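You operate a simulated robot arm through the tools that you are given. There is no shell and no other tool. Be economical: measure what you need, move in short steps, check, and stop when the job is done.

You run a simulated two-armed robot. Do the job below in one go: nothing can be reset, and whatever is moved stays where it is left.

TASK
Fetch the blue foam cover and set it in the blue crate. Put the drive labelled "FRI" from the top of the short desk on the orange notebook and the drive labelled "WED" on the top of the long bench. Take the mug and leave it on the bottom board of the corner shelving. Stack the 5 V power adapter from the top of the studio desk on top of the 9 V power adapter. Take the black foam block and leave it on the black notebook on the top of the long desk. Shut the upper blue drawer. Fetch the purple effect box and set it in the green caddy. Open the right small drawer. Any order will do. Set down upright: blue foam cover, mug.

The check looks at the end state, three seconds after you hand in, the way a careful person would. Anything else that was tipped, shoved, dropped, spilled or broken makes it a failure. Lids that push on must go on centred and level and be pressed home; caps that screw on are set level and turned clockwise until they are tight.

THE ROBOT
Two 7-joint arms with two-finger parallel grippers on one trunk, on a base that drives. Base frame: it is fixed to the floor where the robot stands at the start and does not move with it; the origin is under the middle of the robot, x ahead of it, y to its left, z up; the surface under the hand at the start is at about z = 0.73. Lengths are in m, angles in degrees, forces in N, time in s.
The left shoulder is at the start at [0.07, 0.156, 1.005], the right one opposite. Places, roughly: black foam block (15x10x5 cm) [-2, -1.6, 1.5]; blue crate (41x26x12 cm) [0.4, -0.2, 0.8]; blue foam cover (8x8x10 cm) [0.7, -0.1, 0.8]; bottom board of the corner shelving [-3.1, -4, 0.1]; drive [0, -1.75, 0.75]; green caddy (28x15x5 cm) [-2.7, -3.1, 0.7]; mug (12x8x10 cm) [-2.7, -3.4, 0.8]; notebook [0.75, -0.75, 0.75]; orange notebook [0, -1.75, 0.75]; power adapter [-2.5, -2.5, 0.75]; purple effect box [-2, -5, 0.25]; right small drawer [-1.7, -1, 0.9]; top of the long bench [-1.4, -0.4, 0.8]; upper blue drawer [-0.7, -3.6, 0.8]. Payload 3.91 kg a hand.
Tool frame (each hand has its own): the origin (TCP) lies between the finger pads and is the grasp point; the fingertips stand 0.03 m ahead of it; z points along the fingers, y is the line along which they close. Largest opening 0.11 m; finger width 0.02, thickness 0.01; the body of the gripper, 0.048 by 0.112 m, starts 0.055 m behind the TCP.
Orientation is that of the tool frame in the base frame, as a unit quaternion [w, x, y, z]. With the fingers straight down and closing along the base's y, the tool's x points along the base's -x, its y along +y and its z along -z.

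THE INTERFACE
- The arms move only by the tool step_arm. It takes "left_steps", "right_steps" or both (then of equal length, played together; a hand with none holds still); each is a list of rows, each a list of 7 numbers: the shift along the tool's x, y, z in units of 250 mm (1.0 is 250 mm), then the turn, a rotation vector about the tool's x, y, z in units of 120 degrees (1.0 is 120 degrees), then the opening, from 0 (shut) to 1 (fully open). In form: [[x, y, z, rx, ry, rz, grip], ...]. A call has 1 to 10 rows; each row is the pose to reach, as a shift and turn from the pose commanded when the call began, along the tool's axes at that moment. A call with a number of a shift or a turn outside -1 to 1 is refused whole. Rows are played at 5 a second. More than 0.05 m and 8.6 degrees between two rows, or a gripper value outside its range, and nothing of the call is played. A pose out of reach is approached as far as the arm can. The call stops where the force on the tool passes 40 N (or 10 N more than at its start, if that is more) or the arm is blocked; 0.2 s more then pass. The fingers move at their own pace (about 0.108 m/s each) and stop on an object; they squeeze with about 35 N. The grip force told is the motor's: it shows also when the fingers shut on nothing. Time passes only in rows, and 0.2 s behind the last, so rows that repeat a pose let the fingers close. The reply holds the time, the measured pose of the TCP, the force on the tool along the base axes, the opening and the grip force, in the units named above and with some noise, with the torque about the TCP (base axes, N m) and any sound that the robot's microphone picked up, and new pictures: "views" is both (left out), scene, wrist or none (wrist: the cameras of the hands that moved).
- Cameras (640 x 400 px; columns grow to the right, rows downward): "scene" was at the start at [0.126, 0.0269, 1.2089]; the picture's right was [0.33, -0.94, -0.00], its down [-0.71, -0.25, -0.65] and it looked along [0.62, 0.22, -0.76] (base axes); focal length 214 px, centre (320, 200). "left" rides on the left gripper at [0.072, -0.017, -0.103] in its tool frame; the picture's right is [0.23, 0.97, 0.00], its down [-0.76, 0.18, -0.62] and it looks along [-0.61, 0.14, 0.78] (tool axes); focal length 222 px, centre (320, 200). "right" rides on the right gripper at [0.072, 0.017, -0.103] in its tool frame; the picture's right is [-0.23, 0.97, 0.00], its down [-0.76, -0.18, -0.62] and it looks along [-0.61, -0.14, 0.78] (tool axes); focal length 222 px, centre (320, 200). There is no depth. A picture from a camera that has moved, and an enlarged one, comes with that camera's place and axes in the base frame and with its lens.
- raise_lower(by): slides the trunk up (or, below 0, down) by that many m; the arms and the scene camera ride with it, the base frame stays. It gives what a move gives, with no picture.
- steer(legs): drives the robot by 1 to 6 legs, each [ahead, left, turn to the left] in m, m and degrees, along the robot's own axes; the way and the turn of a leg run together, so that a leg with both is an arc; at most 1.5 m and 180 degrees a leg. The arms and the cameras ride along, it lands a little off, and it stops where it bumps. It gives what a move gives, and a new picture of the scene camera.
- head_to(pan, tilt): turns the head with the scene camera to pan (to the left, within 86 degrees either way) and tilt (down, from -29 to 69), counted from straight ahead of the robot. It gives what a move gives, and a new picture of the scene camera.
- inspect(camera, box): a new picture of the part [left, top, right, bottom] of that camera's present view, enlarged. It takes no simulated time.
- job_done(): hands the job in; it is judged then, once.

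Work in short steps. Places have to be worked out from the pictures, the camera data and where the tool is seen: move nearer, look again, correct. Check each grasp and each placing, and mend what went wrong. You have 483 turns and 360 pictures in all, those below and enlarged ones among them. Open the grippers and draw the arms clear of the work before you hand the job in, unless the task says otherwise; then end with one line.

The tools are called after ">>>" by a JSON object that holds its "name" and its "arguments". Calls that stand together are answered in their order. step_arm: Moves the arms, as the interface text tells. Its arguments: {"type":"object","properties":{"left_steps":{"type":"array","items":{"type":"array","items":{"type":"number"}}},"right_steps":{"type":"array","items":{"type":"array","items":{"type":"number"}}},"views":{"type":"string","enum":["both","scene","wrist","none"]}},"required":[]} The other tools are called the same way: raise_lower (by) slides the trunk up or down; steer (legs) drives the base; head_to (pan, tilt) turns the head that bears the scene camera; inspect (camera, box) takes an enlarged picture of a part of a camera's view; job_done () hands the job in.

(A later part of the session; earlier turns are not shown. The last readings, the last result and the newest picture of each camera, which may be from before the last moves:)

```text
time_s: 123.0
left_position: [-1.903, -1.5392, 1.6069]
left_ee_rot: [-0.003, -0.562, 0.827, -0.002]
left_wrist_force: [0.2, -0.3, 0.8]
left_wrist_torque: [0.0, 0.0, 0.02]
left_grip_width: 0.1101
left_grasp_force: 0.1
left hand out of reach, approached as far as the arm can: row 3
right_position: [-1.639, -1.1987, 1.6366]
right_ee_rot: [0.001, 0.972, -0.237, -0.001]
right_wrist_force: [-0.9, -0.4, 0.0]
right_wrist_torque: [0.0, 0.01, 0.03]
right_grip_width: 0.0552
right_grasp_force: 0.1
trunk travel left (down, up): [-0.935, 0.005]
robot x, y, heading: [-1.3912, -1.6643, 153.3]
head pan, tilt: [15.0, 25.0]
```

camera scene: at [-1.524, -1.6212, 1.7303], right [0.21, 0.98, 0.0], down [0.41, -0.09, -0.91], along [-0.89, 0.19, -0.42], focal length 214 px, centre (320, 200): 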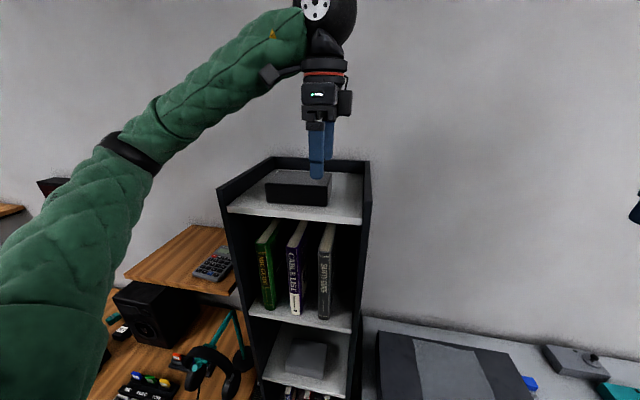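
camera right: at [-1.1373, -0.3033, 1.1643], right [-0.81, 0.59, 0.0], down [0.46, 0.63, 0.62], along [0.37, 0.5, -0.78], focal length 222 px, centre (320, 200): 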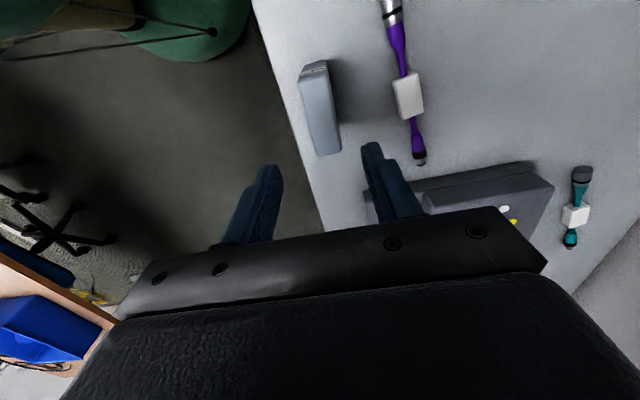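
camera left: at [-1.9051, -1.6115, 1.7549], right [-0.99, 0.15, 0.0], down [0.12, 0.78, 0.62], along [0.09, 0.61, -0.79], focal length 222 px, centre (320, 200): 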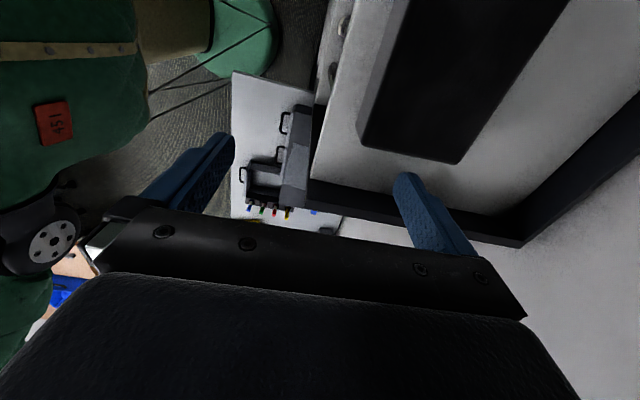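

That yaw limits the left wrist. I turn the hand half a turn, with the camera side to the right, which mirrors the yaw that worked for the right arm.

>>> {"name": "step_arm", "arguments": {"left_steps": [[0, -0.1, -0.1, 0, 0, -0.071, 1], [0, -0.2, -0.16, 0, 0, -0.142, 1], [0, -0.3, -0.16, 0, 0, -0.213, 1], [0, -0.3, -0.16, 0, 0, -0.284, 1], [0, -0.3, -0.16, 0, 0, -0.355, 1], [0, -0.3, -0.16, 0, 0, -0.426, 1], [0, -0.3, -0.16, 0, 0, -0.497, 1], [0, -0.3, -0.16, 0, 0, -0.568, 1], [0, -0.3, -0.16, 0, 0, -0.639, 1], [0, -0.3, -0.16, 0, 0, -0.71, 1]], "views": "none"}}

>>> {"name": "step_arm", "arguments": {"left_steps": [[0, 0, 0, 0, 0, -0.071, 1], [0, 0, 0, 0, 0, -0.142, 1], [0, 0, 0, 0, 0, -0.213, 1], [0, 0, 0, 0, 0, -0.284, 1], [0, 0, 0, 0, 0, -0.355, 1], [0, 0, 0, 0, 0, -0.426, 1], [0, 0, 0, 0, 0, -0.497, 1], [0, 0, 0, 0, 0, -0.568, 1], [0, 0, 0, 0, 0, -0.639, 1], [0, 0, 0, 0, 0, -0.71, 1]], "views": "none"}}

>>> {"name": "step_arm", "arguments": {"left_steps": [[0, 0, 0, 0, 0, -0.04, 1], [0, 0, 0, 0, 0, -0.08, 1]]}}

```text
time_s: 125.2
left_position: [-1.8362, -1.5692, 1.6499]
left_ee_rot: [0.003, 0.973, -0.229, -0.002]
left_wrist_force: [0.8, -0.4, 0.2]
left_wrist_torque: [-0.03, -0.01, -0.03]
left_grip_width: 0.1101
left_grasp_force: 0.0
right_position: [-1.6393, -1.199, 1.6373]
right_ee_rot: [0.002, 0.972, -0.236, 0.0]
right_wrist_force: [-0.9, 0.1, 0.3]
right_wrist_torque: [-0.04, 0.0, 0.02]
right_grip_width: 0.0551
right_grasp_force: 0.0
trunk travel left (down, up): [-0.935, 0.005]
robot x, y, heading: [-1.3897, -1.6635, 153.4]
head pan, tilt: [15.0, 25.0]
```

```text
time_s: 127.4
left_position: [-1.8351, -1.5697, 1.6483]
left_ee_rot: [0.001, 0.872, 0.49, -0.003]
left_wrist_force: [0.5, 0.2, -0.5]
left_wrist_torque: [0.03, 0.01, -0.02]
left_grip_width: 0.11
left_grasp_force: 0.0
right_position: [-1.6393, -1.1991, 1.637]
right_ee_rot: [0.002, 0.972, -0.236, 0.0]
right_wrist_force: [-0.3, 0.4, -0.2]
right_wrist_torque: [0.02, 0.02, 0.03]
right_grip_width: 0.0548
right_grasp_force: 0.1
trunk travel left (down, up): [-0.935, 0.005]
robot x, y, heading: [-1.389, -1.6666, 153.0]
head pan, tilt: [15.0, 25.0]
```

```text
time_s: 128.0
left_position: [-1.8363, -1.5689, 1.649]
left_ee_rot: [0.001, 0.828, 0.561, -0.004]
left_wrist_force: [0.3, -0.2, 0.2]
left_wrist_torque: [0.0, 0.01, 0.03]
left_grip_width: 0.1099
left_grasp_force: 0.0
right_position: [-1.6394, -1.1994, 1.636]
right_ee_rot: [0.002, 0.972, -0.235, 0.0]
right_wrist_force: [-0.1, 0.2, -0.5]
right_wrist_torque: [0.01, -0.04, 0.0]
right_grip_width: 0.0552
right_grasp_force: 0.0
trunk travel left (down, up): [-0.935, 0.005]
robot x, y, heading: [-1.3906, -1.6633, 152.9]
head pan, tilt: [15.0, 25.0]
camera scene: at [-1.5229, -1.6221, 1.7304], right [0.21, 0.98, 0.0], down [0.41, -0.09, -0.91], along [-0.89, 0.19, -0.42], focal length 214 px, centre (320, 200)
camera left: at [-1.8248, -1.4941, 1.7517], right [0.99, -0.15, 0.0], down [-0.11, -0.77, 0.63], along [-0.1, -0.62, -0.78], focal length 222 px, centre (320, 200)
```

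scene: 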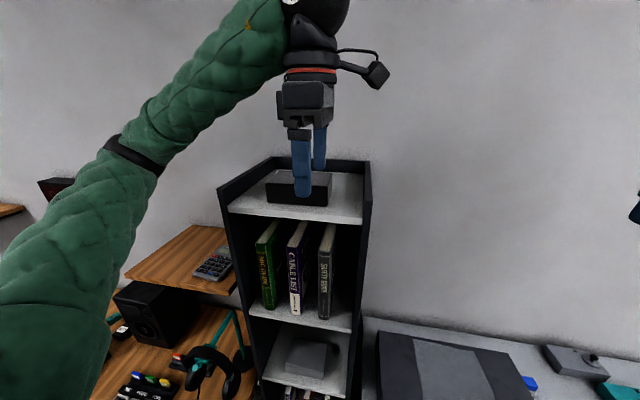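
left: 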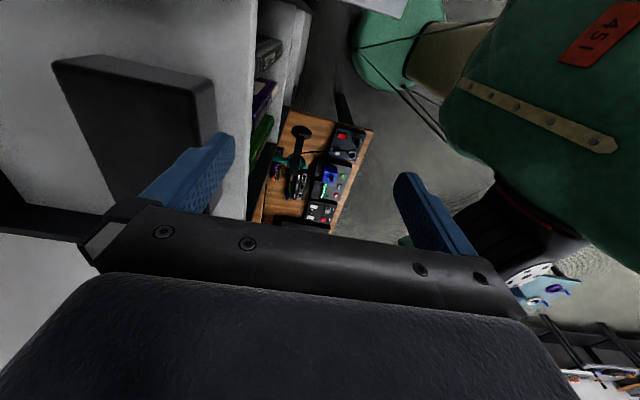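

Now I move over the block centre at z≈1.615.

>>> {"name": "step_arm", "arguments": {"left_steps": [[-0.05, -0.15, 0.03, 0, 0, 0, 1], [-0.1, -0.3, 0.06, 0, 0, 0, 1], [-0.15, -0.46, 0.09, 0, 0, 0, 1], [-0.2, -0.62, 0.12, 0, 0, 0, 1], [-0.257, -0.771, 0.13, 0, 0, 0, 1], [-0.257, -0.771, 0.13, 0, 0, 0, 1]]}}

>>> {"name": "inspect", "arguments": {"camera": "scene", "box": [200, 110, 400, 235]}}

```text
time_s: 129.4
left_position: [-2.0407, -1.5583, 1.6185]
left_ee_rot: [0.002, 0.828, 0.561, -0.004]
left_wrist_force: [0.4, -0.4, -0.7]
left_wrist_torque: [0.02, 0.02, -0.01]
left_grip_width: 0.1101
left_grasp_force: 0.0
right_position: [-1.639, -1.1987, 1.6367]
right_ee_rot: [0.001, 0.972, -0.237, -0.001]
right_wrist_force: [0.2, 0.5, -0.8]
right_wrist_torque: [-0.01, 0.01, 0.01]
right_grip_width: 0.0548
right_grasp_force: 0.1
trunk travel left (down, up): [-0.935, 0.005]
robot x, y, heading: [-1.3913, -1.6677, 153.1]
head pan, tilt: [15.0, 25.0]
camera scene: at [-1.5222, -1.6216, 1.7304], right [0.21, 0.98, 0.0], down [0.41, -0.09, -0.91], along [-0.89, 0.19, -0.42], focal length 214 px, centre (320, 200)
camera left: at [-2.0298, -1.4825, 1.7205], right [0.99, -0.15, 0.0], down [-0.12, -0.77, 0.63], along [-0.1, -0.62, -0.78], focal length 222 px, centre (320, 200)
```

scene: 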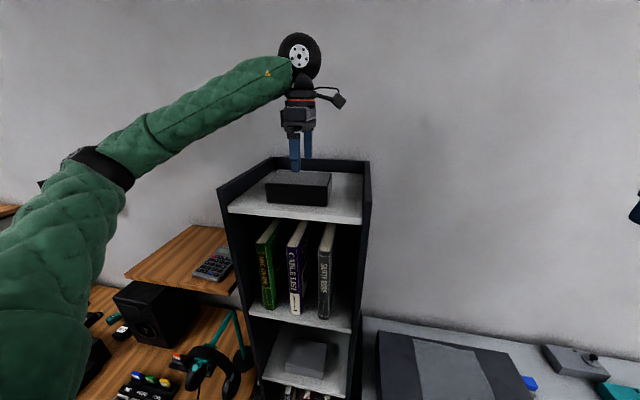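
left: 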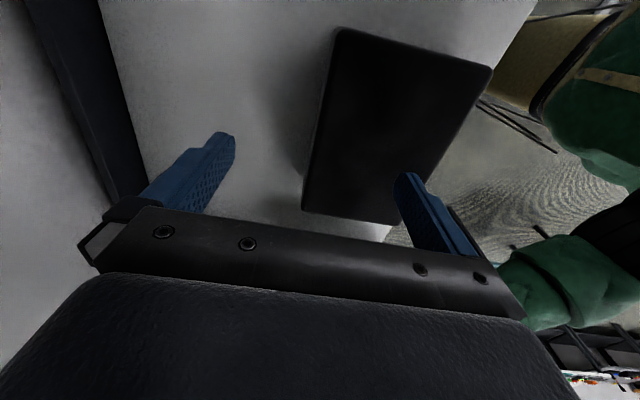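

```text
3.20 times, centred on (300, 172) of scene
camera zoom: at [-1.5222, -1.6216, 1.7304], right [0.21, 0.98, 0.0], down [0.41, -0.09, -0.91], along [-0.89, 0.19, -0.42], focal length 686 px, centre (384, 288)
```

zoom: 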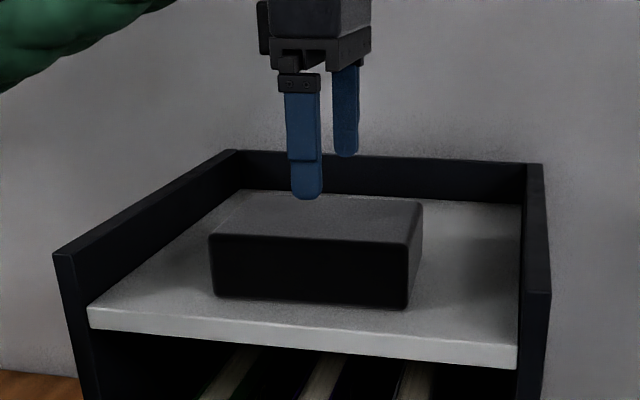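

The wrist view is calibrated, with predicted and seen fingertips matching. It puts the block centre at [-1.999,-1.568], 4 cm nearer than where the hand is. I shift and recheck.

>>> {"name": "step_arm", "arguments": {"left_steps": [[0.01, 0.085, 0, 0, 0, -0.008, 1], [0.026, 0.17, 0, 0, 0, -0.015, 1], [0.026, 0.17, 0, 0, 0, -0.015, 1]], "views": "wrist"}}

```text
time_s: 130.2
left_position: [-1.9996, -1.5678, 1.6177]
left_ee_rot: [0.001, 0.819, 0.574, -0.003]
left_wrist_force: [-0.3, -1.5, -1.3]
left_wrist_torque: [0.04, 0.01, 0.0]
left_grip_width: 0.1101
left_grasp_force: 0.0
right_position: [-1.6399, -1.1985, 1.635]
right_ee_rot: [0.001, 0.972, -0.236, 0.0]
right_wrist_force: [0.0, -0.8, -0.2]
right_wrist_torque: [0.03, -0.01, 0.0]
right_grip_width: 0.0548
right_grasp_force: 0.1
trunk travel left (down, up): [-0.935, 0.005]
robot x, y, heading: [-1.3914, -1.6663, 153.1]
head pan, tilt: [15.0, 25.0]
camera left: at [-1.9905, -1.4929, 1.7202], right [0.99, -0.12, 0.0], down [-0.09, -0.77, 0.63], along [-0.08, -0.62, -0.78], focal length 222 px, centre (320, 200)
```

left: 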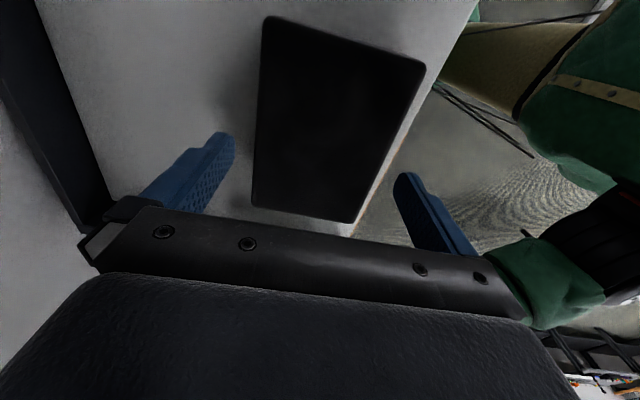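

The block is centred between the fingers to within 1 mm and aligned within 1°. I descend slowly and grip.

>>> {"name": "step_arm", "arguments": {"left_steps": [[0, 0, 0.07, 0, 0, 0.006, 1], [0, 0, 0.12, 0, 0, 0.006, 1], [0, 0, 0.17, 0, 0, 0.006, 1], [0, 0, 0.22, 0, 0, 0.006, 1], [0, 0, 0.26, 0, 0, 0.006, 1], [0, 0, 0.26, 0, 0, 0.006, 0.7], [0, 0, 0.26, 0, 0, 0.006, 0.7]]}}

```text
time_s: 131.8
left_position: [-1.9995, -1.5683, 1.5526]
left_ee_rot: [0.001, 0.823, 0.569, -0.003]
left_wrist_force: [-2.6, 1.4, 3.6]
left_wrist_torque: [0.0, -0.08, 0.0]
left_grip_width: 0.0992
left_grasp_force: 35.0
right_position: [-1.6376, -1.2003, 1.6382]
right_ee_rot: [0.001, 0.972, -0.236, 0.0]
right_wrist_force: [-0.8, 0.7, 0.3]
right_wrist_torque: [0.03, -0.02, 0.0]
right_grip_width: 0.0549
right_grasp_force: 0.0
trunk travel left (down, up): [-0.935, 0.005]
robot x, y, heading: [-1.3889, -1.6631, 153.0]
head pan, tilt: [15.0, 25.0]
camera scene: at [-1.5229, -1.6221, 1.7304], right [0.21, 0.98, 0.0], down [0.41, -0.09, -0.91], along [-0.89, 0.19, -0.42], focal length 214 px, centre (320, 200)
camera left: at [-1.9888, -1.4931, 1.6558], right [0.99, -0.13, 0.0], down [-0.1, -0.77, 0.63], along [-0.09, -0.62, -0.78], focal length 222 px, centre (320, 200)
```

scene: 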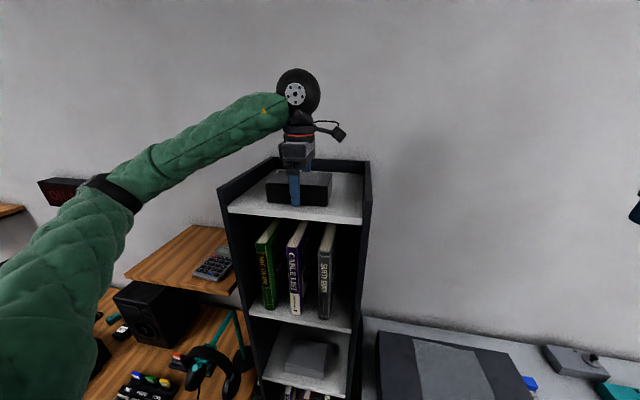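
left: 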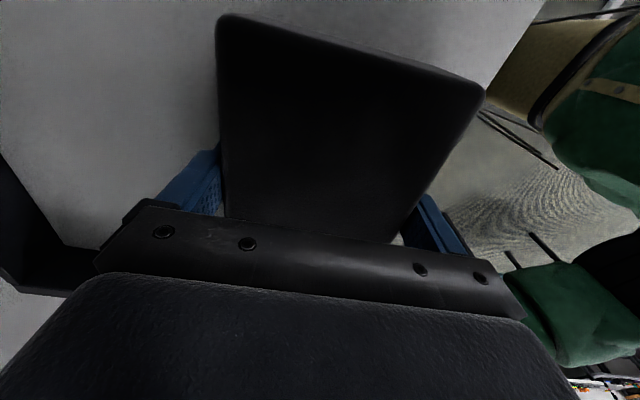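

The block is gripped firmly. I lift it and back the robot away from the bookcase.

>>> {"name": "step_arm", "arguments": {"left_steps": [[0, 0, -0.1, 0, 0, 0, 0.7], [0, 0, -0.2, 0, 0, 0, 0.7], [0, 0, -0.28, 0, 0, 0, 0.7]], "views": "none"}}

>>> {"name": "steer", "arguments": {"legs": [[-0.35, 0, 0]]}}

```text
time_s: 132.6
left_position: [-1.9976, -1.566, 1.623]
left_ee_rot: [0.001, 0.823, 0.568, -0.004]
left_wrist_force: [0.0, -0.5, 0.0]
left_wrist_torque: [0.02, -0.01, 0.01]
left_grip_width: 0.0991
left_grasp_force: 35.5
right_position: [-1.6387, -1.1992, 1.6374]
right_ee_rot: [0.002, 0.972, -0.236, -0.001]
right_wrist_force: [0.5, -1.0, 0.3]
right_wrist_torque: [-0.01, 0.0, 0.01]
right_grip_width: 0.0549
right_grasp_force: 0.1
trunk travel left (down, up): [-0.935, 0.005]
robot x, y, heading: [-1.3886, -1.6693, 153.3]
head pan, tilt: [15.0, 25.0]
```

```text
time_s: 134.8
left_position: [-1.6878, -1.7295, 1.6217]
left_ee_rot: [0.002, 0.82, 0.572, -0.003]
left_wrist_force: [0.9, -0.6, 0.1]
left_wrist_torque: [-0.03, -0.02, -0.01]
left_grip_width: 0.0991
left_grasp_force: 35.3
right_position: [-1.3312, -1.358, 1.6351]
right_ee_rot: [0.002, 0.973, -0.232, 0.001]
right_wrist_force: [-0.3, 0.3, 0.2]
right_wrist_torque: [-0.02, 0.02, -0.03]
right_grip_width: 0.0551
right_grasp_force: 0.2
trunk travel left (down, up): [-0.935, 0.005]
robot x, y, heading: [-1.0744, -1.8195, 153.5]
head pan, tilt: [15.0, 25.0]
camera scene: at [-1.2119, -1.7793, 1.73], right [0.2, 0.98, 0.0], down [0.42, -0.08, -0.91], along [-0.89, 0.18, -0.42], focal length 214 px, centre (320, 200)
```

scene: 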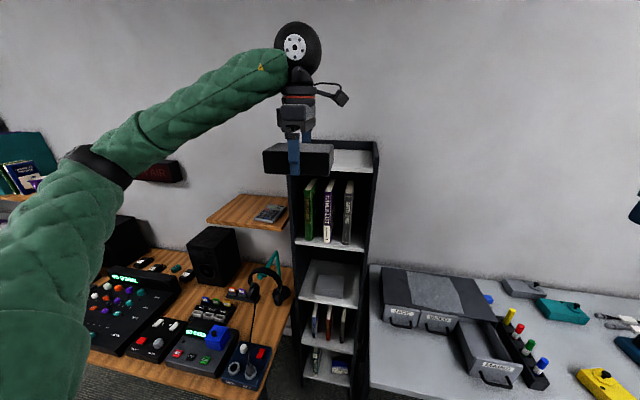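

I draw the left hand in towards the body with the block, staying high, then turn about to face the desks.

>>> {"name": "step_arm", "arguments": {"left_steps": [[0, 0.15, 0, 0, 0, 0, 0.7], [0, 0.3, 0, 0, 0, 0, 0.7], [0, 0.42, 0, 0, 0, 0, 0.7]], "views": "none"}}

>>> {"name": "steer", "arguments": {"legs": [[0, 0, -90], [0, 0, -89]]}}

```text
time_s: 135.6
left_position: [-1.5859, -1.7658, 1.624]
left_ee_rot: [0.001, 0.82, 0.572, -0.004]
left_wrist_force: [0.0, -0.3, -0.9]
left_wrist_torque: [-0.01, 0.0, 0.02]
left_grip_width: 0.099
left_grasp_force: 34.5
right_position: [-1.3281, -1.359, 1.6365]
right_ee_rot: [0.002, 0.973, -0.232, 0.0]
right_wrist_force: [-0.1, 0.5, 0.7]
right_wrist_torque: [0.01, 0.01, -0.02]
right_grip_width: 0.0549
right_grasp_force: 0.0
trunk travel left (down, up): [-0.935, 0.005]
robot x, y, heading: [-1.0725, -1.8245, 153.5]
head pan, tilt: [15.0, 25.0]
```

```text
time_s: 143.7
left_position: [-0.5649, -1.8821, 1.6226]
left_ee_rot: [0.004, -0.57, 0.821, 0.002]
left_wrist_force: [0.5, 0.4, -0.3]
left_wrist_torque: [0.01, 0.01, 0.0]
left_grip_width: 0.099
left_grasp_force: 34.6
right_position: [-0.8241, -2.2875, 1.6369]
right_ee_rot: [0.0, 0.234, 0.972, 0.001]
right_wrist_force: [-0.6, 0.0, 1.0]
right_wrist_torque: [0.03, 0.0, 0.03]
right_grip_width: 0.0548
right_grasp_force: 0.1
trunk travel left (down, up): [-0.935, 0.005]
robot x, y, heading: [-1.0749, -1.8207, -26.4]
head pan, tilt: [15.0, 25.0]
camera scene: at [-0.9378, -1.862, 1.7304], right [-0.2, -0.98, 0.0], down [-0.41, 0.08, -0.91], along [0.89, -0.18, -0.42], focal length 214 px, centre (320, 200)
```

scene: 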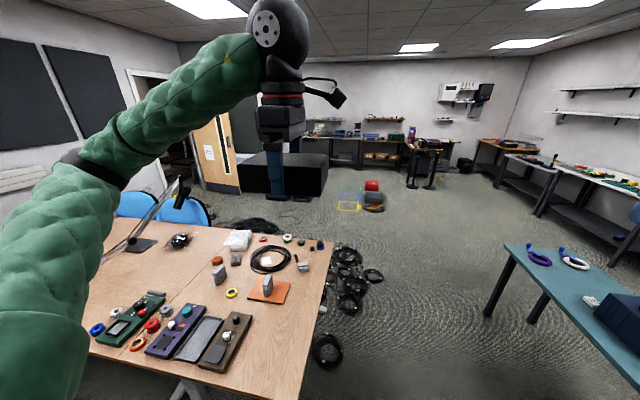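

I strafe left along the aisle towards the long desk, still high.

>>> {"name": "steer", "arguments": {"legs": [[0, 1.3, 0]]}}

>>> {"name": "head_to", "arguments": {"pan": 0, "tilt": 40}}

```text
time_s: 150.2
left_position: [-0.0038, -0.6801, 1.6224]
left_ee_rot: [0.003, -0.588, 0.808, 0.002]
left_wrist_force: [0.1, -0.7, -1.1]
left_wrist_torque: [0.04, 0.03, 0.0]
left_grip_width: 0.099
left_grasp_force: 35.1
right_position: [-0.2459, -1.0961, 1.6362]
right_ee_rot: [0.0, 0.213, 0.977, 0.001]
right_wrist_force: [0.2, 0.5, 0.2]
right_wrist_torque: [-0.05, 0.02, 0.01]
right_grip_width: 0.0549
right_grasp_force: 0.0
trunk travel left (down, up): [-0.935, 0.005]
robot x, y, heading: [-0.5159, -0.6439, -24.2]
head pan, tilt: [15.0, 25.0]
camera scene: at [-0.3772, -0.6768, 1.7304], right [-0.16, -0.99, 0.0], down [-0.42, 0.07, -0.91], along [0.89, -0.14, -0.42], focal length 214 px, centre (320, 200)
```

scene: 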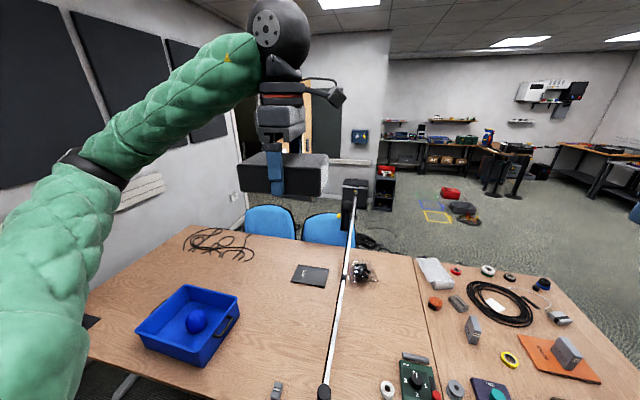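

```text
time_s: 151.0
left_position: [-0.003, -0.6793, 1.6234]
left_ee_rot: [0.003, -0.587, 0.809, 0.002]
left_wrist_force: [0.7, 0.1, -0.2]
left_wrist_torque: [-0.02, 0.02, 0.01]
left_grip_width: 0.0991
left_grasp_force: 34.9
right_position: [-0.2443, -1.0948, 1.6365]
right_ee_rot: [0.0, 0.214, 0.977, 0.002]
right_wrist_force: [-0.1, 0.2, -0.4]
right_wrist_torque: [0.0, -0.01, -0.05]
right_grip_width: 0.0549
right_grasp_force: 0.0
trunk travel left (down, up): [-0.935, 0.005]
robot x, y, heading: [-0.5173, -0.6431, -24.2]
head pan, tilt: [0.0, 40.0]
camera scene: at [-0.39, -0.6959, 1.7071], right [-0.41, -0.91, 0.0], down [-0.59, 0.26, -0.77], along [0.7, -0.31, -0.64], focal length 214 px, centre (320, 200)
```

scene: 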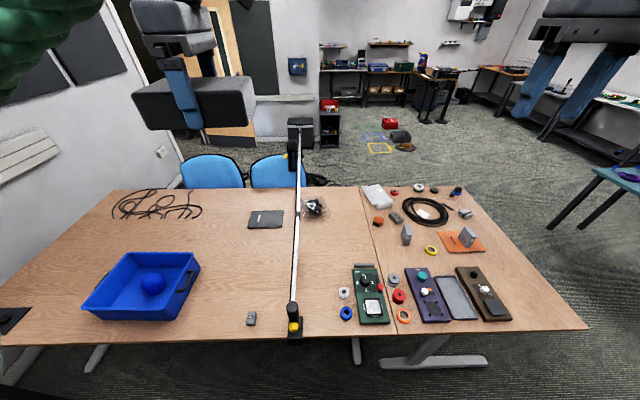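

The view shows the notebook left of the boom, which runs straight out from the clamp. I strafe left 0.33 m, then lower the trunk.

>>> {"name": "steer", "arguments": {"legs": [[0, 0.33, -1]]}}

>>> {"name": "raise_lower", "arguments": {"by": -0.4}}

>>> {"name": "head_to", "arguments": {"pan": 0, "tilt": 40}}

```text
time_s: 153.2
left_position: [0.1372, -0.3886, 1.6226]
left_ee_rot: [0.004, -0.578, 0.816, 0.002]
left_wrist_force: [0.0, -0.9, 0.0]
left_wrist_torque: [0.06, 0.0, -0.01]
left_grip_width: 0.0989
left_grasp_force: 34.6
right_position: [-0.1159, -0.7994, 1.636]
right_ee_rot: [0.001, 0.225, 0.974, 0.002]
right_wrist_force: [-0.3, -0.2, 0.5]
right_wrist_torque: [0.0, 0.01, 0.02]
right_grip_width: 0.055
right_grasp_force: 0.0
trunk travel left (down, up): [-0.935, 0.005]
robot x, y, heading: [-0.3736, -0.3346, -25.7]
head pan, tilt: [0.0, 40.0]
camera scene: at [-0.2513, -0.3959, 1.707], right [-0.43, -0.9, 0.0], down [-0.58, 0.28, -0.77], along [0.69, -0.33, -0.64], focal length 214 px, centre (320, 200)
```

scene: 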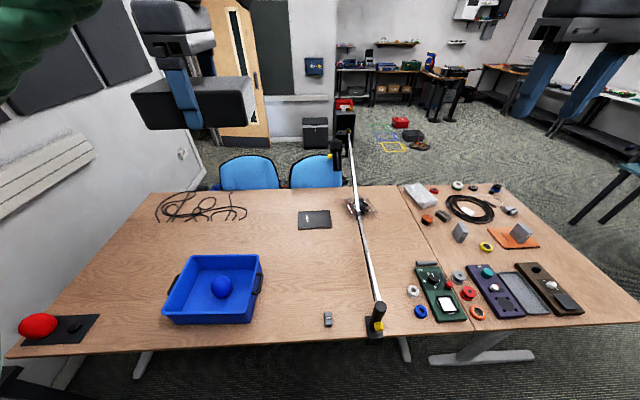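

```text
time_s: 157.1
left_position: [0.1381, -0.386, 1.2226]
left_ee_rot: [0.003, -0.577, 0.817, 0.002]
left_wrist_force: [-0.2, 0.8, 0.0]
left_wrist_torque: [0.03, -0.01, 0.0]
left_grip_width: 0.0991
left_grasp_force: 35.2
right_position: [-0.1152, -0.7969, 1.2372]
right_ee_rot: [0.0, 0.225, 0.974, 0.002]
right_wrist_force: [0.3, -0.4, 0.4]
right_wrist_torque: [-0.02, -0.02, 0.04]
right_grip_width: 0.055
right_grasp_force: 0.1
trunk travel left (down, up): [-0.535, 0.405]
robot x, y, heading: [-0.3769, -0.3372, -25.4]
head pan, tilt: [0.0, 40.0]
```

```text
time_s: 157.7
left_position: [0.1377, -0.3862, 1.2231]
left_ee_rot: [0.003, -0.578, 0.816, 0.001]
left_wrist_force: [-0.5, 0.3, 0.2]
left_wrist_torque: [0.02, 0.04, 0.01]
left_grip_width: 0.099
left_grasp_force: 35.1
right_position: [-0.1155, -0.7951, 1.2366]
right_ee_rot: [0.0, 0.225, 0.974, 0.001]
right_wrist_force: [0.1, 0.5, 0.1]
right_wrist_torque: [-0.01, -0.03, 0.02]
right_grip_width: 0.0553
right_grasp_force: 0.0
trunk travel left (down, up): [-0.535, 0.405]
robot x, y, heading: [-0.3735, -0.3337, -25.3]
head pan, tilt: [0.0, 40.0]
camera scene: at [-0.2501, -0.3932, 1.3071], right [-0.43, -0.9, 0.0], down [-0.58, 0.28, -0.77], along [0.69, -0.33, -0.64], focal length 214 px, centre (320, 200)
```

scene: 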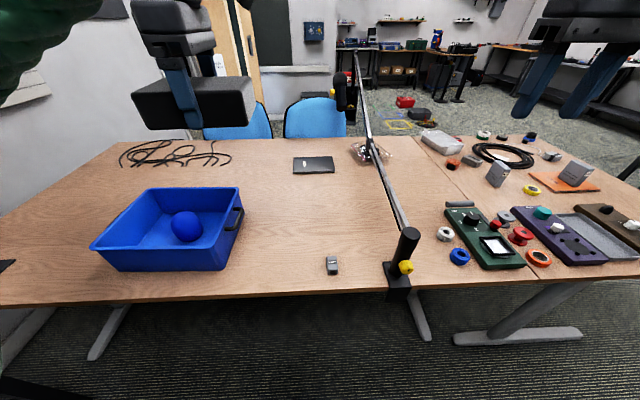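

I drive 0.22 m forward so the notebook comes within reach.

>>> {"name": "steer", "arguments": {"legs": [[0.22, 0, 0]]}}

>>> {"name": "raise_lower", "arguments": {"by": -0.1}}

>>> {"name": "inspect", "arguments": {"camera": "scene", "box": [240, 130, 440, 255]}}

```text
time_s: 159.3
left_position: [0.3399, -0.4814, 1.2227]
left_ee_rot: [0.003, -0.578, 0.816, 0.002]
left_wrist_force: [-0.3, -0.8, -0.6]
left_wrist_torque: [0.03, 0.0, 0.0]
left_grip_width: 0.099
left_grasp_force: 35.3
right_position: [0.0891, -0.8934, 1.2365]
right_ee_rot: [-0.001, 0.225, 0.974, 0.001]
right_wrist_force: [0.8, -1.3, 0.0]
right_wrist_torque: [0.03, 0.0, -0.03]
right_grip_width: 0.0546
right_grasp_force: 0.1
trunk travel left (down, up): [-0.535, 0.405]
robot x, y, heading: [-0.1732, -0.4329, -25.3]
head pan, tilt: [0.0, 40.0]
camera scene: at [-0.047, -0.4901, 1.3069], right [-0.43, -0.9, 0.0], down [-0.58, 0.28, -0.77], along [0.69, -0.33, -0.64], focal length 214 px, centre (320, 200)
```

scene: 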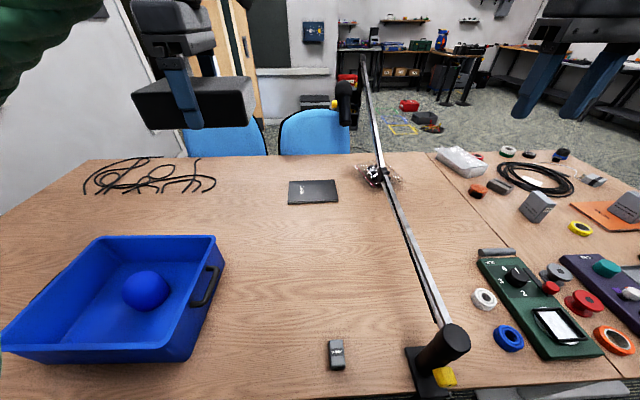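

```text
time_s: 160.7
left_position: [0.3393, -0.4816, 1.1227]
left_ee_rot: [0.003, -0.578, 0.816, 0.001]
left_wrist_force: [-0.4, 1.1, -0.6]
left_wrist_torque: [0.0, 0.02, 0.02]
left_grip_width: 0.0987
left_grasp_force: 34.1
right_position: [0.0878, -0.8933, 1.1367]
right_ee_rot: [0.001, 0.225, 0.974, 0.002]
right_wrist_force: [-0.5, 0.2, 0.7]
right_wrist_torque: [-0.01, 0.04, 0.04]
right_grip_width: 0.0551
right_grasp_force: 0.0
trunk travel left (down, up): [-0.435, 0.505]
robot x, y, heading: [-0.1741, -0.4336, -25.4]
head pan, tilt: [0.0, 40.0]
```

```text
3.20 times, centred on (340, 192) of scene
camera zoom: at [-0.0483, -0.4894, 1.2072], right [-0.43, -0.9, 0.0], down [-0.58, 0.28, -0.77], along [0.69, -0.33, -0.64], focal length 686 px, centre (256, 224)
```

zoom: 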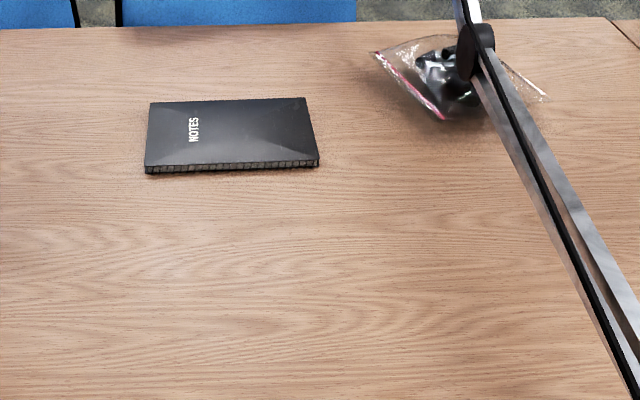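

The notebook's centre is [.638,-.781] and its orientation matches the block. I carry the block towards [.62,-.775] at z≈1.02.

>>> {"name": "step_arm", "arguments": {"left_steps": [[0.06, -0.12, 0.07, 0, 0, 0, 0.7], [0.12, -0.24, 0.14, 0, 0, 0, 0.7], [0.18, -0.36, 0.21, 0, 0, 0, 0.7], [0.24, -0.48, 0.28, 0, 0, 0, 0.7], [0.3, -0.6, 0.35, 0, 0, 0, 0.7], [0.36, -0.72, 0.4, 0, 0, 0, 0.7]], "views": "none"}}

>>> {"name": "step_arm", "arguments": {"left_steps": [[0.08, -0.15, 0.05, 0, 0, 0, 0.7], [0.16, -0.3, 0.1, 0, 0, 0, 0.7], [0.24, -0.45, 0.2, 0, 0, 0, 0.7], [0.32, -0.6, 0.3, 0, 0, 0, 0.7], [0.37, -0.73, 0.4, 0, 0, 0, 0.7], [0.37, -0.73, 0.4, 0, 0, 0, 0.7]]}}

```text
time_s: 162.1
left_position: [0.4831, -0.6235, 1.0241]
left_ee_rot: [0.003, -0.578, 0.816, 0.001]
left_wrist_force: [0.3, -1.1, -0.2]
left_wrist_torque: [0.05, 0.0, -0.04]
left_grip_width: 0.0989
left_grasp_force: 35.2
right_position: [0.088, -0.892, 1.1363]
right_ee_rot: [-0.001, 0.225, 0.974, 0.003]
right_wrist_force: [0.1, -0.5, -0.7]
right_wrist_torque: [0.02, 0.01, -0.02]
right_grip_width: 0.055
right_grasp_force: 0.1
trunk travel left (down, up): [-0.435, 0.505]
robot x, y, heading: [-0.1739, -0.4286, -25.3]
head pan, tilt: [0.0, 40.0]
```

```text
time_s: 163.5
left_position: [0.6201, -0.775, 0.9232]
left_ee_rot: [0.004, -0.578, 0.816, 0.001]
left_wrist_force: [0.6, -0.6, -0.4]
left_wrist_torque: [0.01, -0.04, 0.02]
left_grip_width: 0.0989
left_grasp_force: 35.3
right_position: [0.088, -0.8926, 1.1382]
right_ee_rot: [0.0, 0.225, 0.974, 0.002]
right_wrist_force: [0.0, 0.8, 0.0]
right_wrist_torque: [0.0, 0.01, 0.0]
right_grip_width: 0.055
right_grasp_force: 0.0
trunk travel left (down, up): [-0.435, 0.505]
robot x, y, heading: [-0.1743, -0.4338, -25.7]
head pan, tilt: [0.0, 40.0]
camera scene: at [-0.0485, -0.4893, 1.2071], right [-0.43, -0.9, 0.0], down [-0.58, 0.28, -0.77], along [0.69, -0.33, -0.64], focal length 214 px, centre (320, 200)
camera left: at [0.6112, -0.8475, 1.0264], right [-0.99, 0.11, 0.0], down [0.08, 0.77, 0.63], along [0.07, 0.62, -0.78], focal length 222 px, centre (320, 200)
```

scene: 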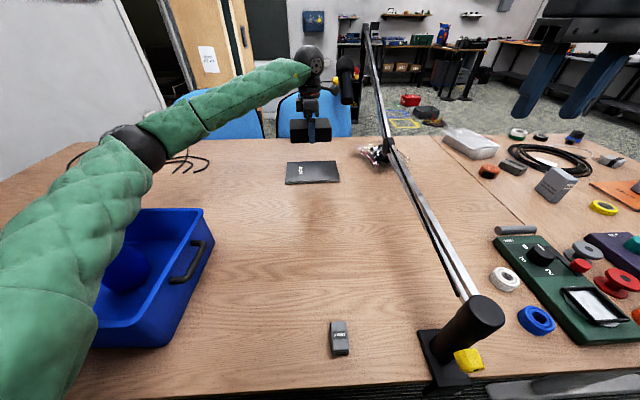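
left: 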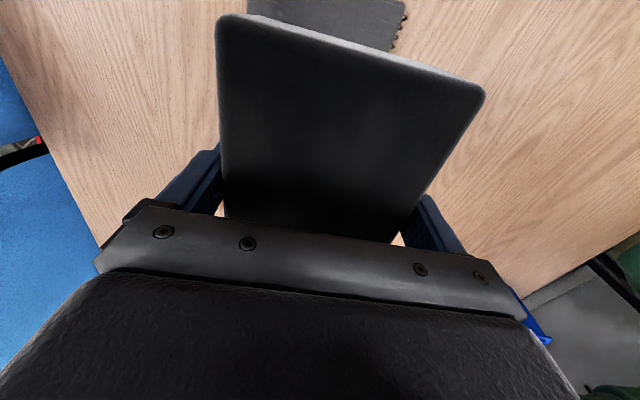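

It's positioned over the notebook. I lower towards contact.

>>> {"name": "step_arm", "arguments": {"left_steps": [[0, 0, 0.16, 0, 0, 0, 0.7], [0, 0, 0.32, 0, 0, 0, 0.7], [0, 0, 0.44, 0, 0, 0, 0.7], [0, 0, 0.5, 0, 0, 0, 0.7], [0, 0, 0.52, 0, 0, 0, 0.7]]}}

```text
time_s: 164.7
left_position: [0.6225, -0.7729, 0.7905]
left_ee_rot: [0.003, -0.578, 0.816, 0.002]
left_wrist_force: [0.1, -1.0, -0.9]
left_wrist_torque: [0.01, 0.01, 0.01]
left_grip_width: 0.0992
left_grasp_force: 35.4
right_position: [0.0884, -0.8926, 1.1364]
right_ee_rot: [-0.001, 0.224, 0.975, 0.001]
right_wrist_force: [0.6, 0.3, -0.5]
right_wrist_torque: [0.02, -0.01, -0.02]
right_grip_width: 0.0551
right_grasp_force: 0.1
trunk travel left (down, up): [-0.435, 0.505]
robot x, y, heading: [-0.1711, -0.4321, -25.2]
head pan, tilt: [0.0, 40.0]
camera scene: at [-0.048, -0.4896, 1.207], right [-0.43, -0.9, 0.0], down [-0.58, 0.28, -0.77], along [0.69, -0.33, -0.64], focal length 214 px, centre (320, 200)
camera left: at [0.6136, -0.8461, 0.8939], right [-0.99, 0.11, 0.0], down [0.08, 0.77, 0.63], along [0.07, 0.62, -0.78], focal length 222 px, centre (320, 200)
```

scene: 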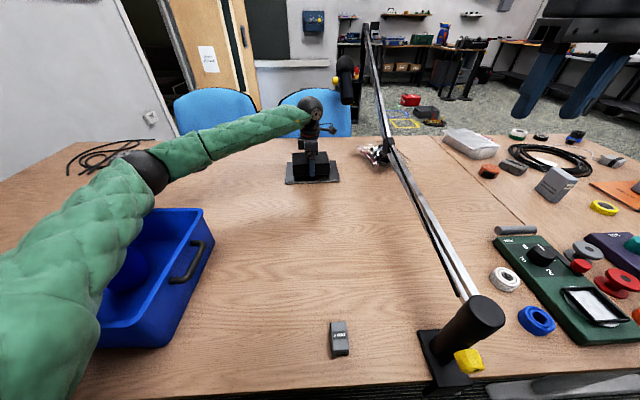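
left: 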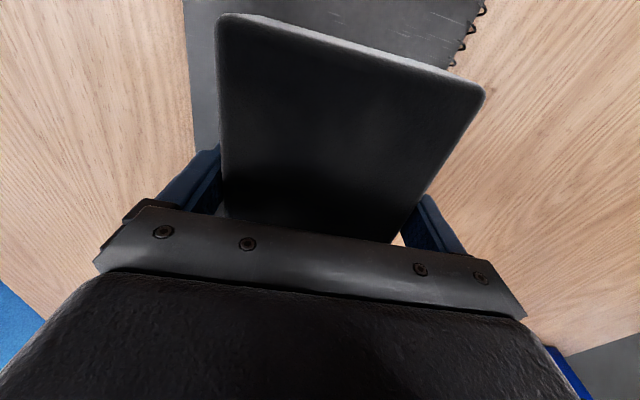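

The near edge looks close to the rings, so I shift 1.5 cm away from me and then lower to contact.

>>> {"name": "step_arm", "arguments": {"left_steps": [[0, -0.06, 0, 0, 0, 0, 0.7], [0, -0.06, 0.012, 0, 0, 0, 0.7], [0, -0.06, 0.02, 0, 0, 0, 0.7], [0, -0.06, 0.028, 0, 0, 0, 0.7]], "views": "none"}}

```text
time_s: 165.7
left_position: [0.6369, -0.7767, 0.7861]
left_ee_rot: [0.003, -0.578, 0.816, 0.001]
left_wrist_force: [-0.7, -0.2, -0.9]
left_wrist_torque: [-0.01, -0.01, 0.0]
left_grip_width: 0.0988
left_grasp_force: 35.3
right_position: [0.088, -0.8925, 1.1353]
right_ee_rot: [0.0, 0.226, 0.974, 0.001]
right_wrist_force: [0.2, 0.2, 0.4]
right_wrist_torque: [0.01, -0.02, -0.03]
right_grip_width: 0.0548
right_grasp_force: 0.0
trunk travel left (down, up): [-0.435, 0.505]
robot x, y, heading: [-0.1716, -0.4315, -25.8]
head pan, tilt: [0.0, 40.0]
```

>>> {"name": "step_arm", "arguments": {"left_steps": [[0, 0, 0.01, 0, 0, 0, 0.7], [0, 0, 0.02, 0, 0, 0, 0.7], [0, 0, 0.03, 0, 0, 0, 0.7]], "views": "none"}}

```text
time_s: 166.5
left_position: [0.6371, -0.7767, 0.7772]
left_ee_rot: [0.003, -0.578, 0.816, 0.001]
left_wrist_force: [0.1, 0.8, -0.7]
left_wrist_torque: [-0.01, 0.01, -0.01]
left_grip_width: 0.0992
left_grasp_force: 35.0
right_position: [0.0872, -0.8917, 1.1359]
right_ee_rot: [0.0, 0.225, 0.974, 0.002]
right_wrist_force: [0.8, 0.3, -0.4]
right_wrist_torque: [-0.01, 0.02, -0.02]
right_grip_width: 0.0549
right_grasp_force: 0.0
trunk travel left (down, up): [-0.435, 0.505]
robot x, y, heading: [-0.1694, -0.4318, -25.4]
head pan, tilt: [0.0, 40.0]
```

>>> {"name": "step_arm", "arguments": {"left_steps": [[0, 0, 0.008, 0, 0, 0, 0.7], [0, 0, 0.016, 0, 0, 0, 0.7]], "views": "none"}}

```text
time_s: 167.1
left_position: [0.6363, -0.7775, 0.7765]
left_ee_rot: [0.004, -0.578, 0.816, 0.0]
left_wrist_force: [1.7, -0.4, 8.8]
left_wrist_torque: [0.36, 0.37, -0.01]
left_grip_width: 0.0987
left_grasp_force: 35.0
right_position: [0.087, -0.8922, 1.1377]
right_ee_rot: [0.0, 0.225, 0.974, 0.001]
right_wrist_force: [0.2, -0.1, 0.2]
right_wrist_torque: [0.02, 0.0, -0.01]
right_grip_width: 0.055
right_grasp_force: 0.1
trunk travel left (down, up): [-0.435, 0.505]
robot x, y, heading: [-0.172, -0.4289, -25.5]
head pan, tilt: [0.0, 40.0]
```

Contact (9 N). I release and rise straight up.

>>> {"name": "step_arm", "arguments": {"left_steps": [[0, 0, 0, 0, 0, 0, 1], [0, 0, 0, 0, 0, 0, 1], [0, 0, -0.16, 0, 0, 0, 1], [0, 0, -0.34, 0, 0, 0, 1], [0, 0, -0.52, 0, 0, 0, 1], [0, 0.1, -0.7, 0, 0, 0, 1], [0, 0.2, -0.85, 0, 0, 0, 1]]}}

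```text
refused: row 6 steps farther than a row can; nothing moved
```

>>> {"name": "step_arm", "arguments": {"left_steps": [[0, 0, 0, 0, 0, 0, 1], [0, 0, 0, 0, 0, 0, 1], [0, 0, -0.16, 0, 0, 0, 1], [0, 0, -0.34, 0, 0, 0, 1], [0, 0, -0.52, 0, 0, 0, 1], [0, 0.1, -0.66, 0, 0, 0, 1], [0, 0.2, -0.8, 0, 0, 0, 1]]}}

```text
time_s: 168.7
left_position: [0.5862, -0.7605, 0.9725]
left_ee_rot: [0.004, -0.577, 0.816, 0.002]
left_wrist_force: [0.5, 0.1, 0.1]
left_wrist_torque: [0.0, -0.01, -0.01]
left_grip_width: 0.11
left_grasp_force: 0.0
right_position: [0.0867, -0.8935, 1.1376]
right_ee_rot: [0.001, 0.225, 0.974, 0.003]
right_wrist_force: [-0.5, 0.3, 0.3]
right_wrist_torque: [-0.02, 0.02, 0.03]
right_grip_width: 0.0548
right_grasp_force: 0.1
trunk travel left (down, up): [-0.435, 0.505]
robot x, y, heading: [-0.1731, -0.4338, -25.5]
head pan, tilt: [0.0, 40.0]
camera scene: at [-0.049, -0.4897, 1.2071], right [-0.43, -0.9, 0.0], down [-0.58, 0.28, -0.77], along [0.69, -0.33, -0.64], focal length 214 px, centre (320, 200)
camera left: at [0.5777, -0.8363, 1.0759], right [-0.99, 0.11, 0.0], down [0.08, 0.77, 0.63], along [0.07, 0.62, -0.78], focal length 222 px, centre (320, 200)
```

scene: 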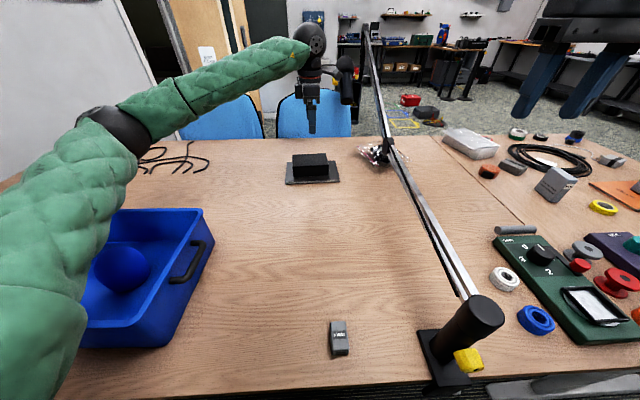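
left: 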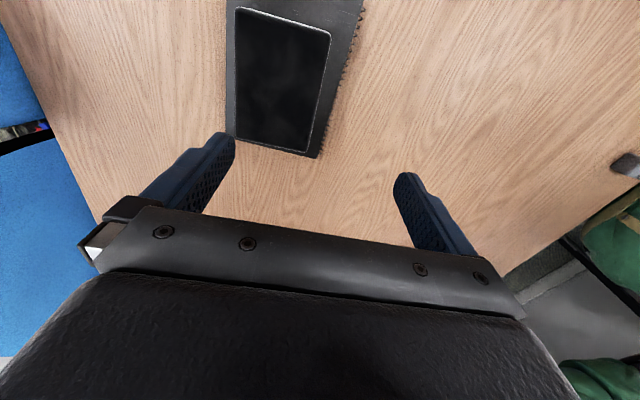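

The block sits fully on the black notebook. I retract the left arm and bring it back to neutral yaw.

>>> {"name": "step_arm", "arguments": {"left_steps": [[-0.05, 0.13, -0.1, 0, 0, 0.07, 1], [-0.1, 0.26, -0.2, 0, 0, 0.14, 1], [-0.16, 0.39, -0.3, 0, 0, 0.21, 1], [-0.22, 0.52, -0.4, 0, 0, 0.28, 1], [-0.28, 0.66, -0.5, 0, 0, 0.35, 1], [-0.34, 0.8, -0.6, 0, 0, 0.42, 1], [-0.4, 0.93, -0.65, 0, 0, 0.49, 1], [-0.4, 1, -0.65, 0, 0, 0.56, 1], [-0.4, 1, -0.65, 0, 0, 0.63, 1], [-0.4, 1, -0.65, 0, 0, 0.7, 1]], "views": "none"}}

>>> {"name": "steer", "arguments": {"legs": [[-0.3, 0, 0]]}}

```text
time_s: 170.9
left_position: [0.3864, -0.5847, 1.1368]
left_ee_rot: [0.002, 0.117, 0.993, 0.004]
left_wrist_force: [-0.3, 0.1, 1.1]
left_wrist_torque: [0.01, 0.0, -0.02]
left_grip_width: 0.11
left_grasp_force: 0.1
right_position: [0.0879, -0.8922, 1.1365]
right_ee_rot: [0.0, 0.225, 0.974, 0.002]
right_wrist_force: [1.0, -0.5, 0.4]
right_wrist_torque: [0.0, 0.01, -0.01]
right_grip_width: 0.0549
right_grasp_force: 0.1
trunk travel left (down, up): [-0.435, 0.505]
robot x, y, heading: [-0.1738, -0.433, -25.5]
head pan, tilt: [0.0, 40.0]
```

```text
time_s: 172.9
left_position: [0.1106, -0.4559, 1.1372]
left_ee_rot: [0.003, 0.119, 0.993, 0.003]
left_wrist_force: [-0.4, -0.2, 0.7]
left_wrist_torque: [-0.03, 0.0, -0.01]
left_grip_width: 0.1099
left_grasp_force: 0.0
right_position: [-0.1875, -0.7636, 1.1358]
right_ee_rot: [0.0, 0.226, 0.974, 0.003]
right_wrist_force: [-0.1, 0.3, 0.9]
right_wrist_torque: [-0.01, -0.01, 0.01]
right_grip_width: 0.0553
right_grasp_force: 0.1
trunk travel left (down, up): [-0.435, 0.505]
robot x, y, heading: [-0.4464, -0.3012, -25.6]
head pan, tilt: [0.0, 40.0]
camera scene: at [-0.3217, -0.359, 1.2072], right [-0.43, -0.9, 0.0], down [-0.58, 0.28, -0.77], along [0.69, -0.33, -0.64], focal length 214 px, centre (320, 200)
```

scene: 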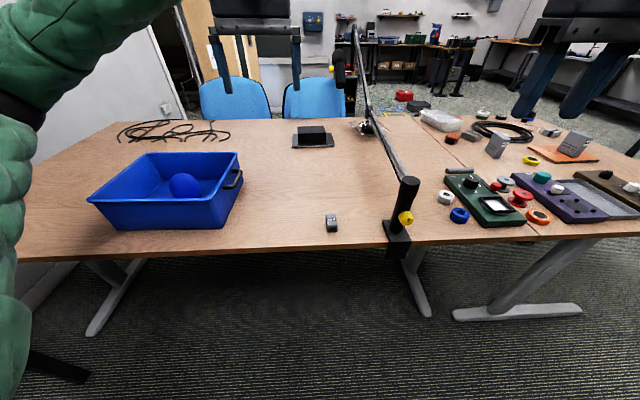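

I pull the left hand in further, then strafe right past the short desk.

>>> {"name": "step_arm", "arguments": {"left_steps": [[0.16, 0, 0, 0, 0, 0.03, 1], [0.32, 0, 0, 0, 0, 0.06, 1], [0.48, 0, 0, 0, 0, 0.1, 1], [0.56, 0, 0, 0, 0, 0.1, 1]], "views": "none"}}

>>> {"name": "steer", "arguments": {"legs": [[0, -1.5, 0], [0, -0.7, 0]]}}

```text
time_s: 173.9
left_position: [-0.023, -0.4239, 1.1389]
left_ee_rot: [0.002, 0.221, 0.975, 0.004]
left_wrist_force: [0.3, -0.8, 0.2]
left_wrist_torque: [-0.01, -0.01, -0.01]
left_grip_width: 0.11
left_grasp_force: 0.0
right_position: [-0.1877, -0.7625, 1.1364]
right_ee_rot: [0.0, 0.227, 0.974, 0.002]
right_wrist_force: [-0.3, 0.0, 0.9]
right_wrist_torque: [0.01, 0.01, -0.02]
right_grip_width: 0.0549
right_grasp_force: 0.1
trunk travel left (down, up): [-0.435, 0.505]
robot x, y, heading: [-0.4429, -0.3007, -25.4]
head pan, tilt: [0.0, 40.0]
```

```text
time_s: 184.8
left_position: [-0.9895, -2.3948, 1.1369]
left_ee_rot: [0.003, 0.227, 0.974, 0.005]
left_wrist_force: [-0.5, -0.1, -0.4]
left_wrist_torque: [-0.01, 0.0, 0.04]
left_grip_width: 0.1099
left_grasp_force: 0.0
right_position: [-1.1562, -2.7317, 1.1357]
right_ee_rot: [0.001, 0.233, 0.973, 0.001]
right_wrist_force: [-0.7, 0.5, 0.4]
right_wrist_torque: [-0.04, -0.01, 0.02]
right_grip_width: 0.0548
right_grasp_force: 0.0
trunk travel left (down, up): [-0.435, 0.505]
robot x, y, heading: [-1.4079, -2.2683, -26.5]
head pan, tilt: [0.0, 40.0]
camera scene: at [-1.2857, -2.3268, 1.2071], right [-0.45, -0.9, 0.0], down [-0.58, 0.29, -0.77], along [0.69, -0.34, -0.64], focal length 214 px, centre (320, 200)
```

scene: 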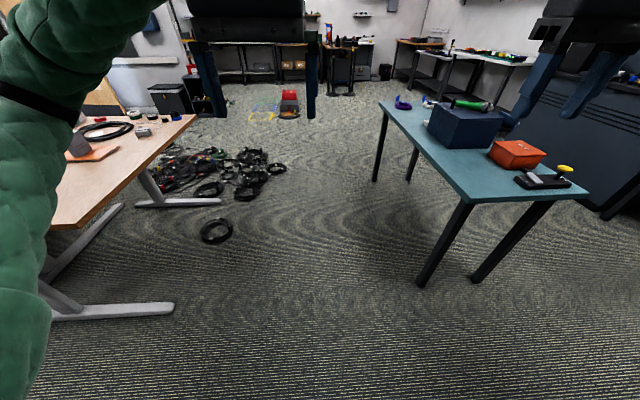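

There's clear floor here. I turn about to face the studio desk wall.

>>> {"name": "steer", "arguments": {"legs": [[0, 0, 90], [0, 0, 90]]}}

>>> {"name": "head_to", "arguments": {"pan": 20, "tilt": 25}}

```text
time_s: 190.6
left_position: [-1.4735, -1.8374, 1.1327]
left_ee_rot: [-0.008, -0.7, 0.714, 0.004]
left_wrist_force: [0.5, 0.7, 0.8]
left_wrist_torque: [0.05, -0.01, 0.03]
left_grip_width: 0.1102
left_grasp_force: 0.0
right_position: [-1.107, -1.8342, 1.1376]
right_ee_rot: [0.0, -0.706, 0.708, 0.002]
right_wrist_force: [-0.2, -0.7, 0.5]
right_wrist_torque: [0.02, -0.02, 0.0]
right_grip_width: 0.055
right_grasp_force: 0.0
trunk travel left (down, up): [-0.435, 0.505]
robot x, y, heading: [-1.4113, -2.2659, 89.9]
head pan, tilt: [0.0, 40.0]
stopped in leg 2: the robot was blocked; the commanded pose is now the measured one
camera scene: at [-1.4057, -2.1308, 1.2074], right [1.0, 0.0, 0.0], down [0.0, -0.64, -0.77], along [0.0, 0.77, -0.64], focal length 214 px, centre (320, 200)
```

scene: 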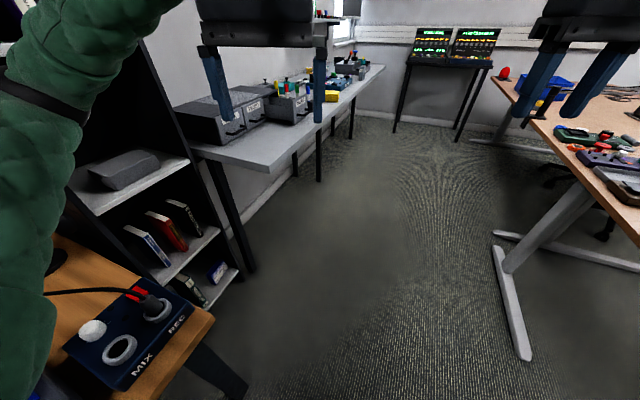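

```text
time_s: 191.4
left_position: [-1.472, -1.8371, 1.1333]
left_ee_rot: [-0.008, -0.701, 0.713, 0.003]
left_wrist_force: [-0.1, -0.4, -0.9]
left_wrist_torque: [0.02, 0.05, 0.0]
left_grip_width: 0.1098
left_grasp_force: 0.1
right_position: [-1.1067, -1.8306, 1.1356]
right_ee_rot: [-0.001, -0.707, 0.707, 0.002]
right_wrist_force: [-0.2, 0.2, 0.3]
right_wrist_torque: [-0.02, -0.02, -0.01]
right_grip_width: 0.0548
right_grasp_force: 0.1
trunk travel left (down, up): [-0.435, 0.505]
robot x, y, heading: [-1.4084, -2.2677, 90.7]
head pan, tilt: [20.0, 25.0]
camera scene: at [-1.4361, -2.1284, 1.2303], right [0.94, 0.35, 0.0], down [0.14, -0.4, -0.91], along [-0.32, 0.85, -0.42], focal length 214 px, centre (320, 200)
```

scene: 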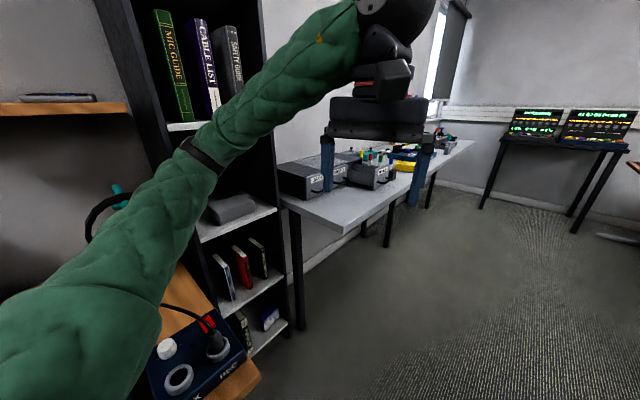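

The turn was blocked, probably by the left elbow at the studio desk. I look left at what it touches.

>>> {"name": "head_to", "arguments": {"pan": 75, "tilt": 35}}

```text
time_s: 192.7
left_position: [-1.4733, -1.8374, 1.1334]
left_ee_rot: [-0.008, -0.702, 0.712, 0.005]
left_wrist_force: [0.2, 0.5, -0.8]
left_wrist_torque: [-0.04, 0.0, -0.02]
left_grip_width: 0.11
left_grasp_force: 0.2
right_position: [-1.105, -1.8327, 1.1354]
right_ee_rot: [-0.001, -0.706, 0.708, 0.003]
right_wrist_force: [-0.4, -0.4, -0.5]
right_wrist_torque: [-0.02, -0.03, 0.0]
right_grip_width: 0.055
right_grasp_force: 0.1
trunk travel left (down, up): [-0.435, 0.505]
robot x, y, heading: [-1.4125, -2.2663, 90.6]
head pan, tilt: [75.0, 35.0]
camera scene: at [-1.4891, -2.1921, 1.2149], right [0.25, 0.97, 0.0], down [0.55, -0.15, -0.82], along [-0.79, 0.21, -0.57], focal length 214 px, centre (320, 200)
```

scene: 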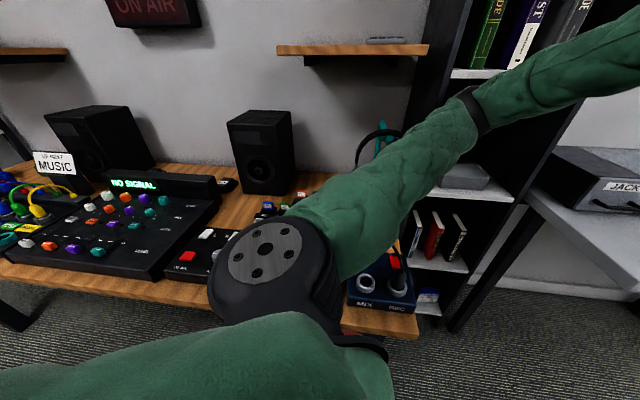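

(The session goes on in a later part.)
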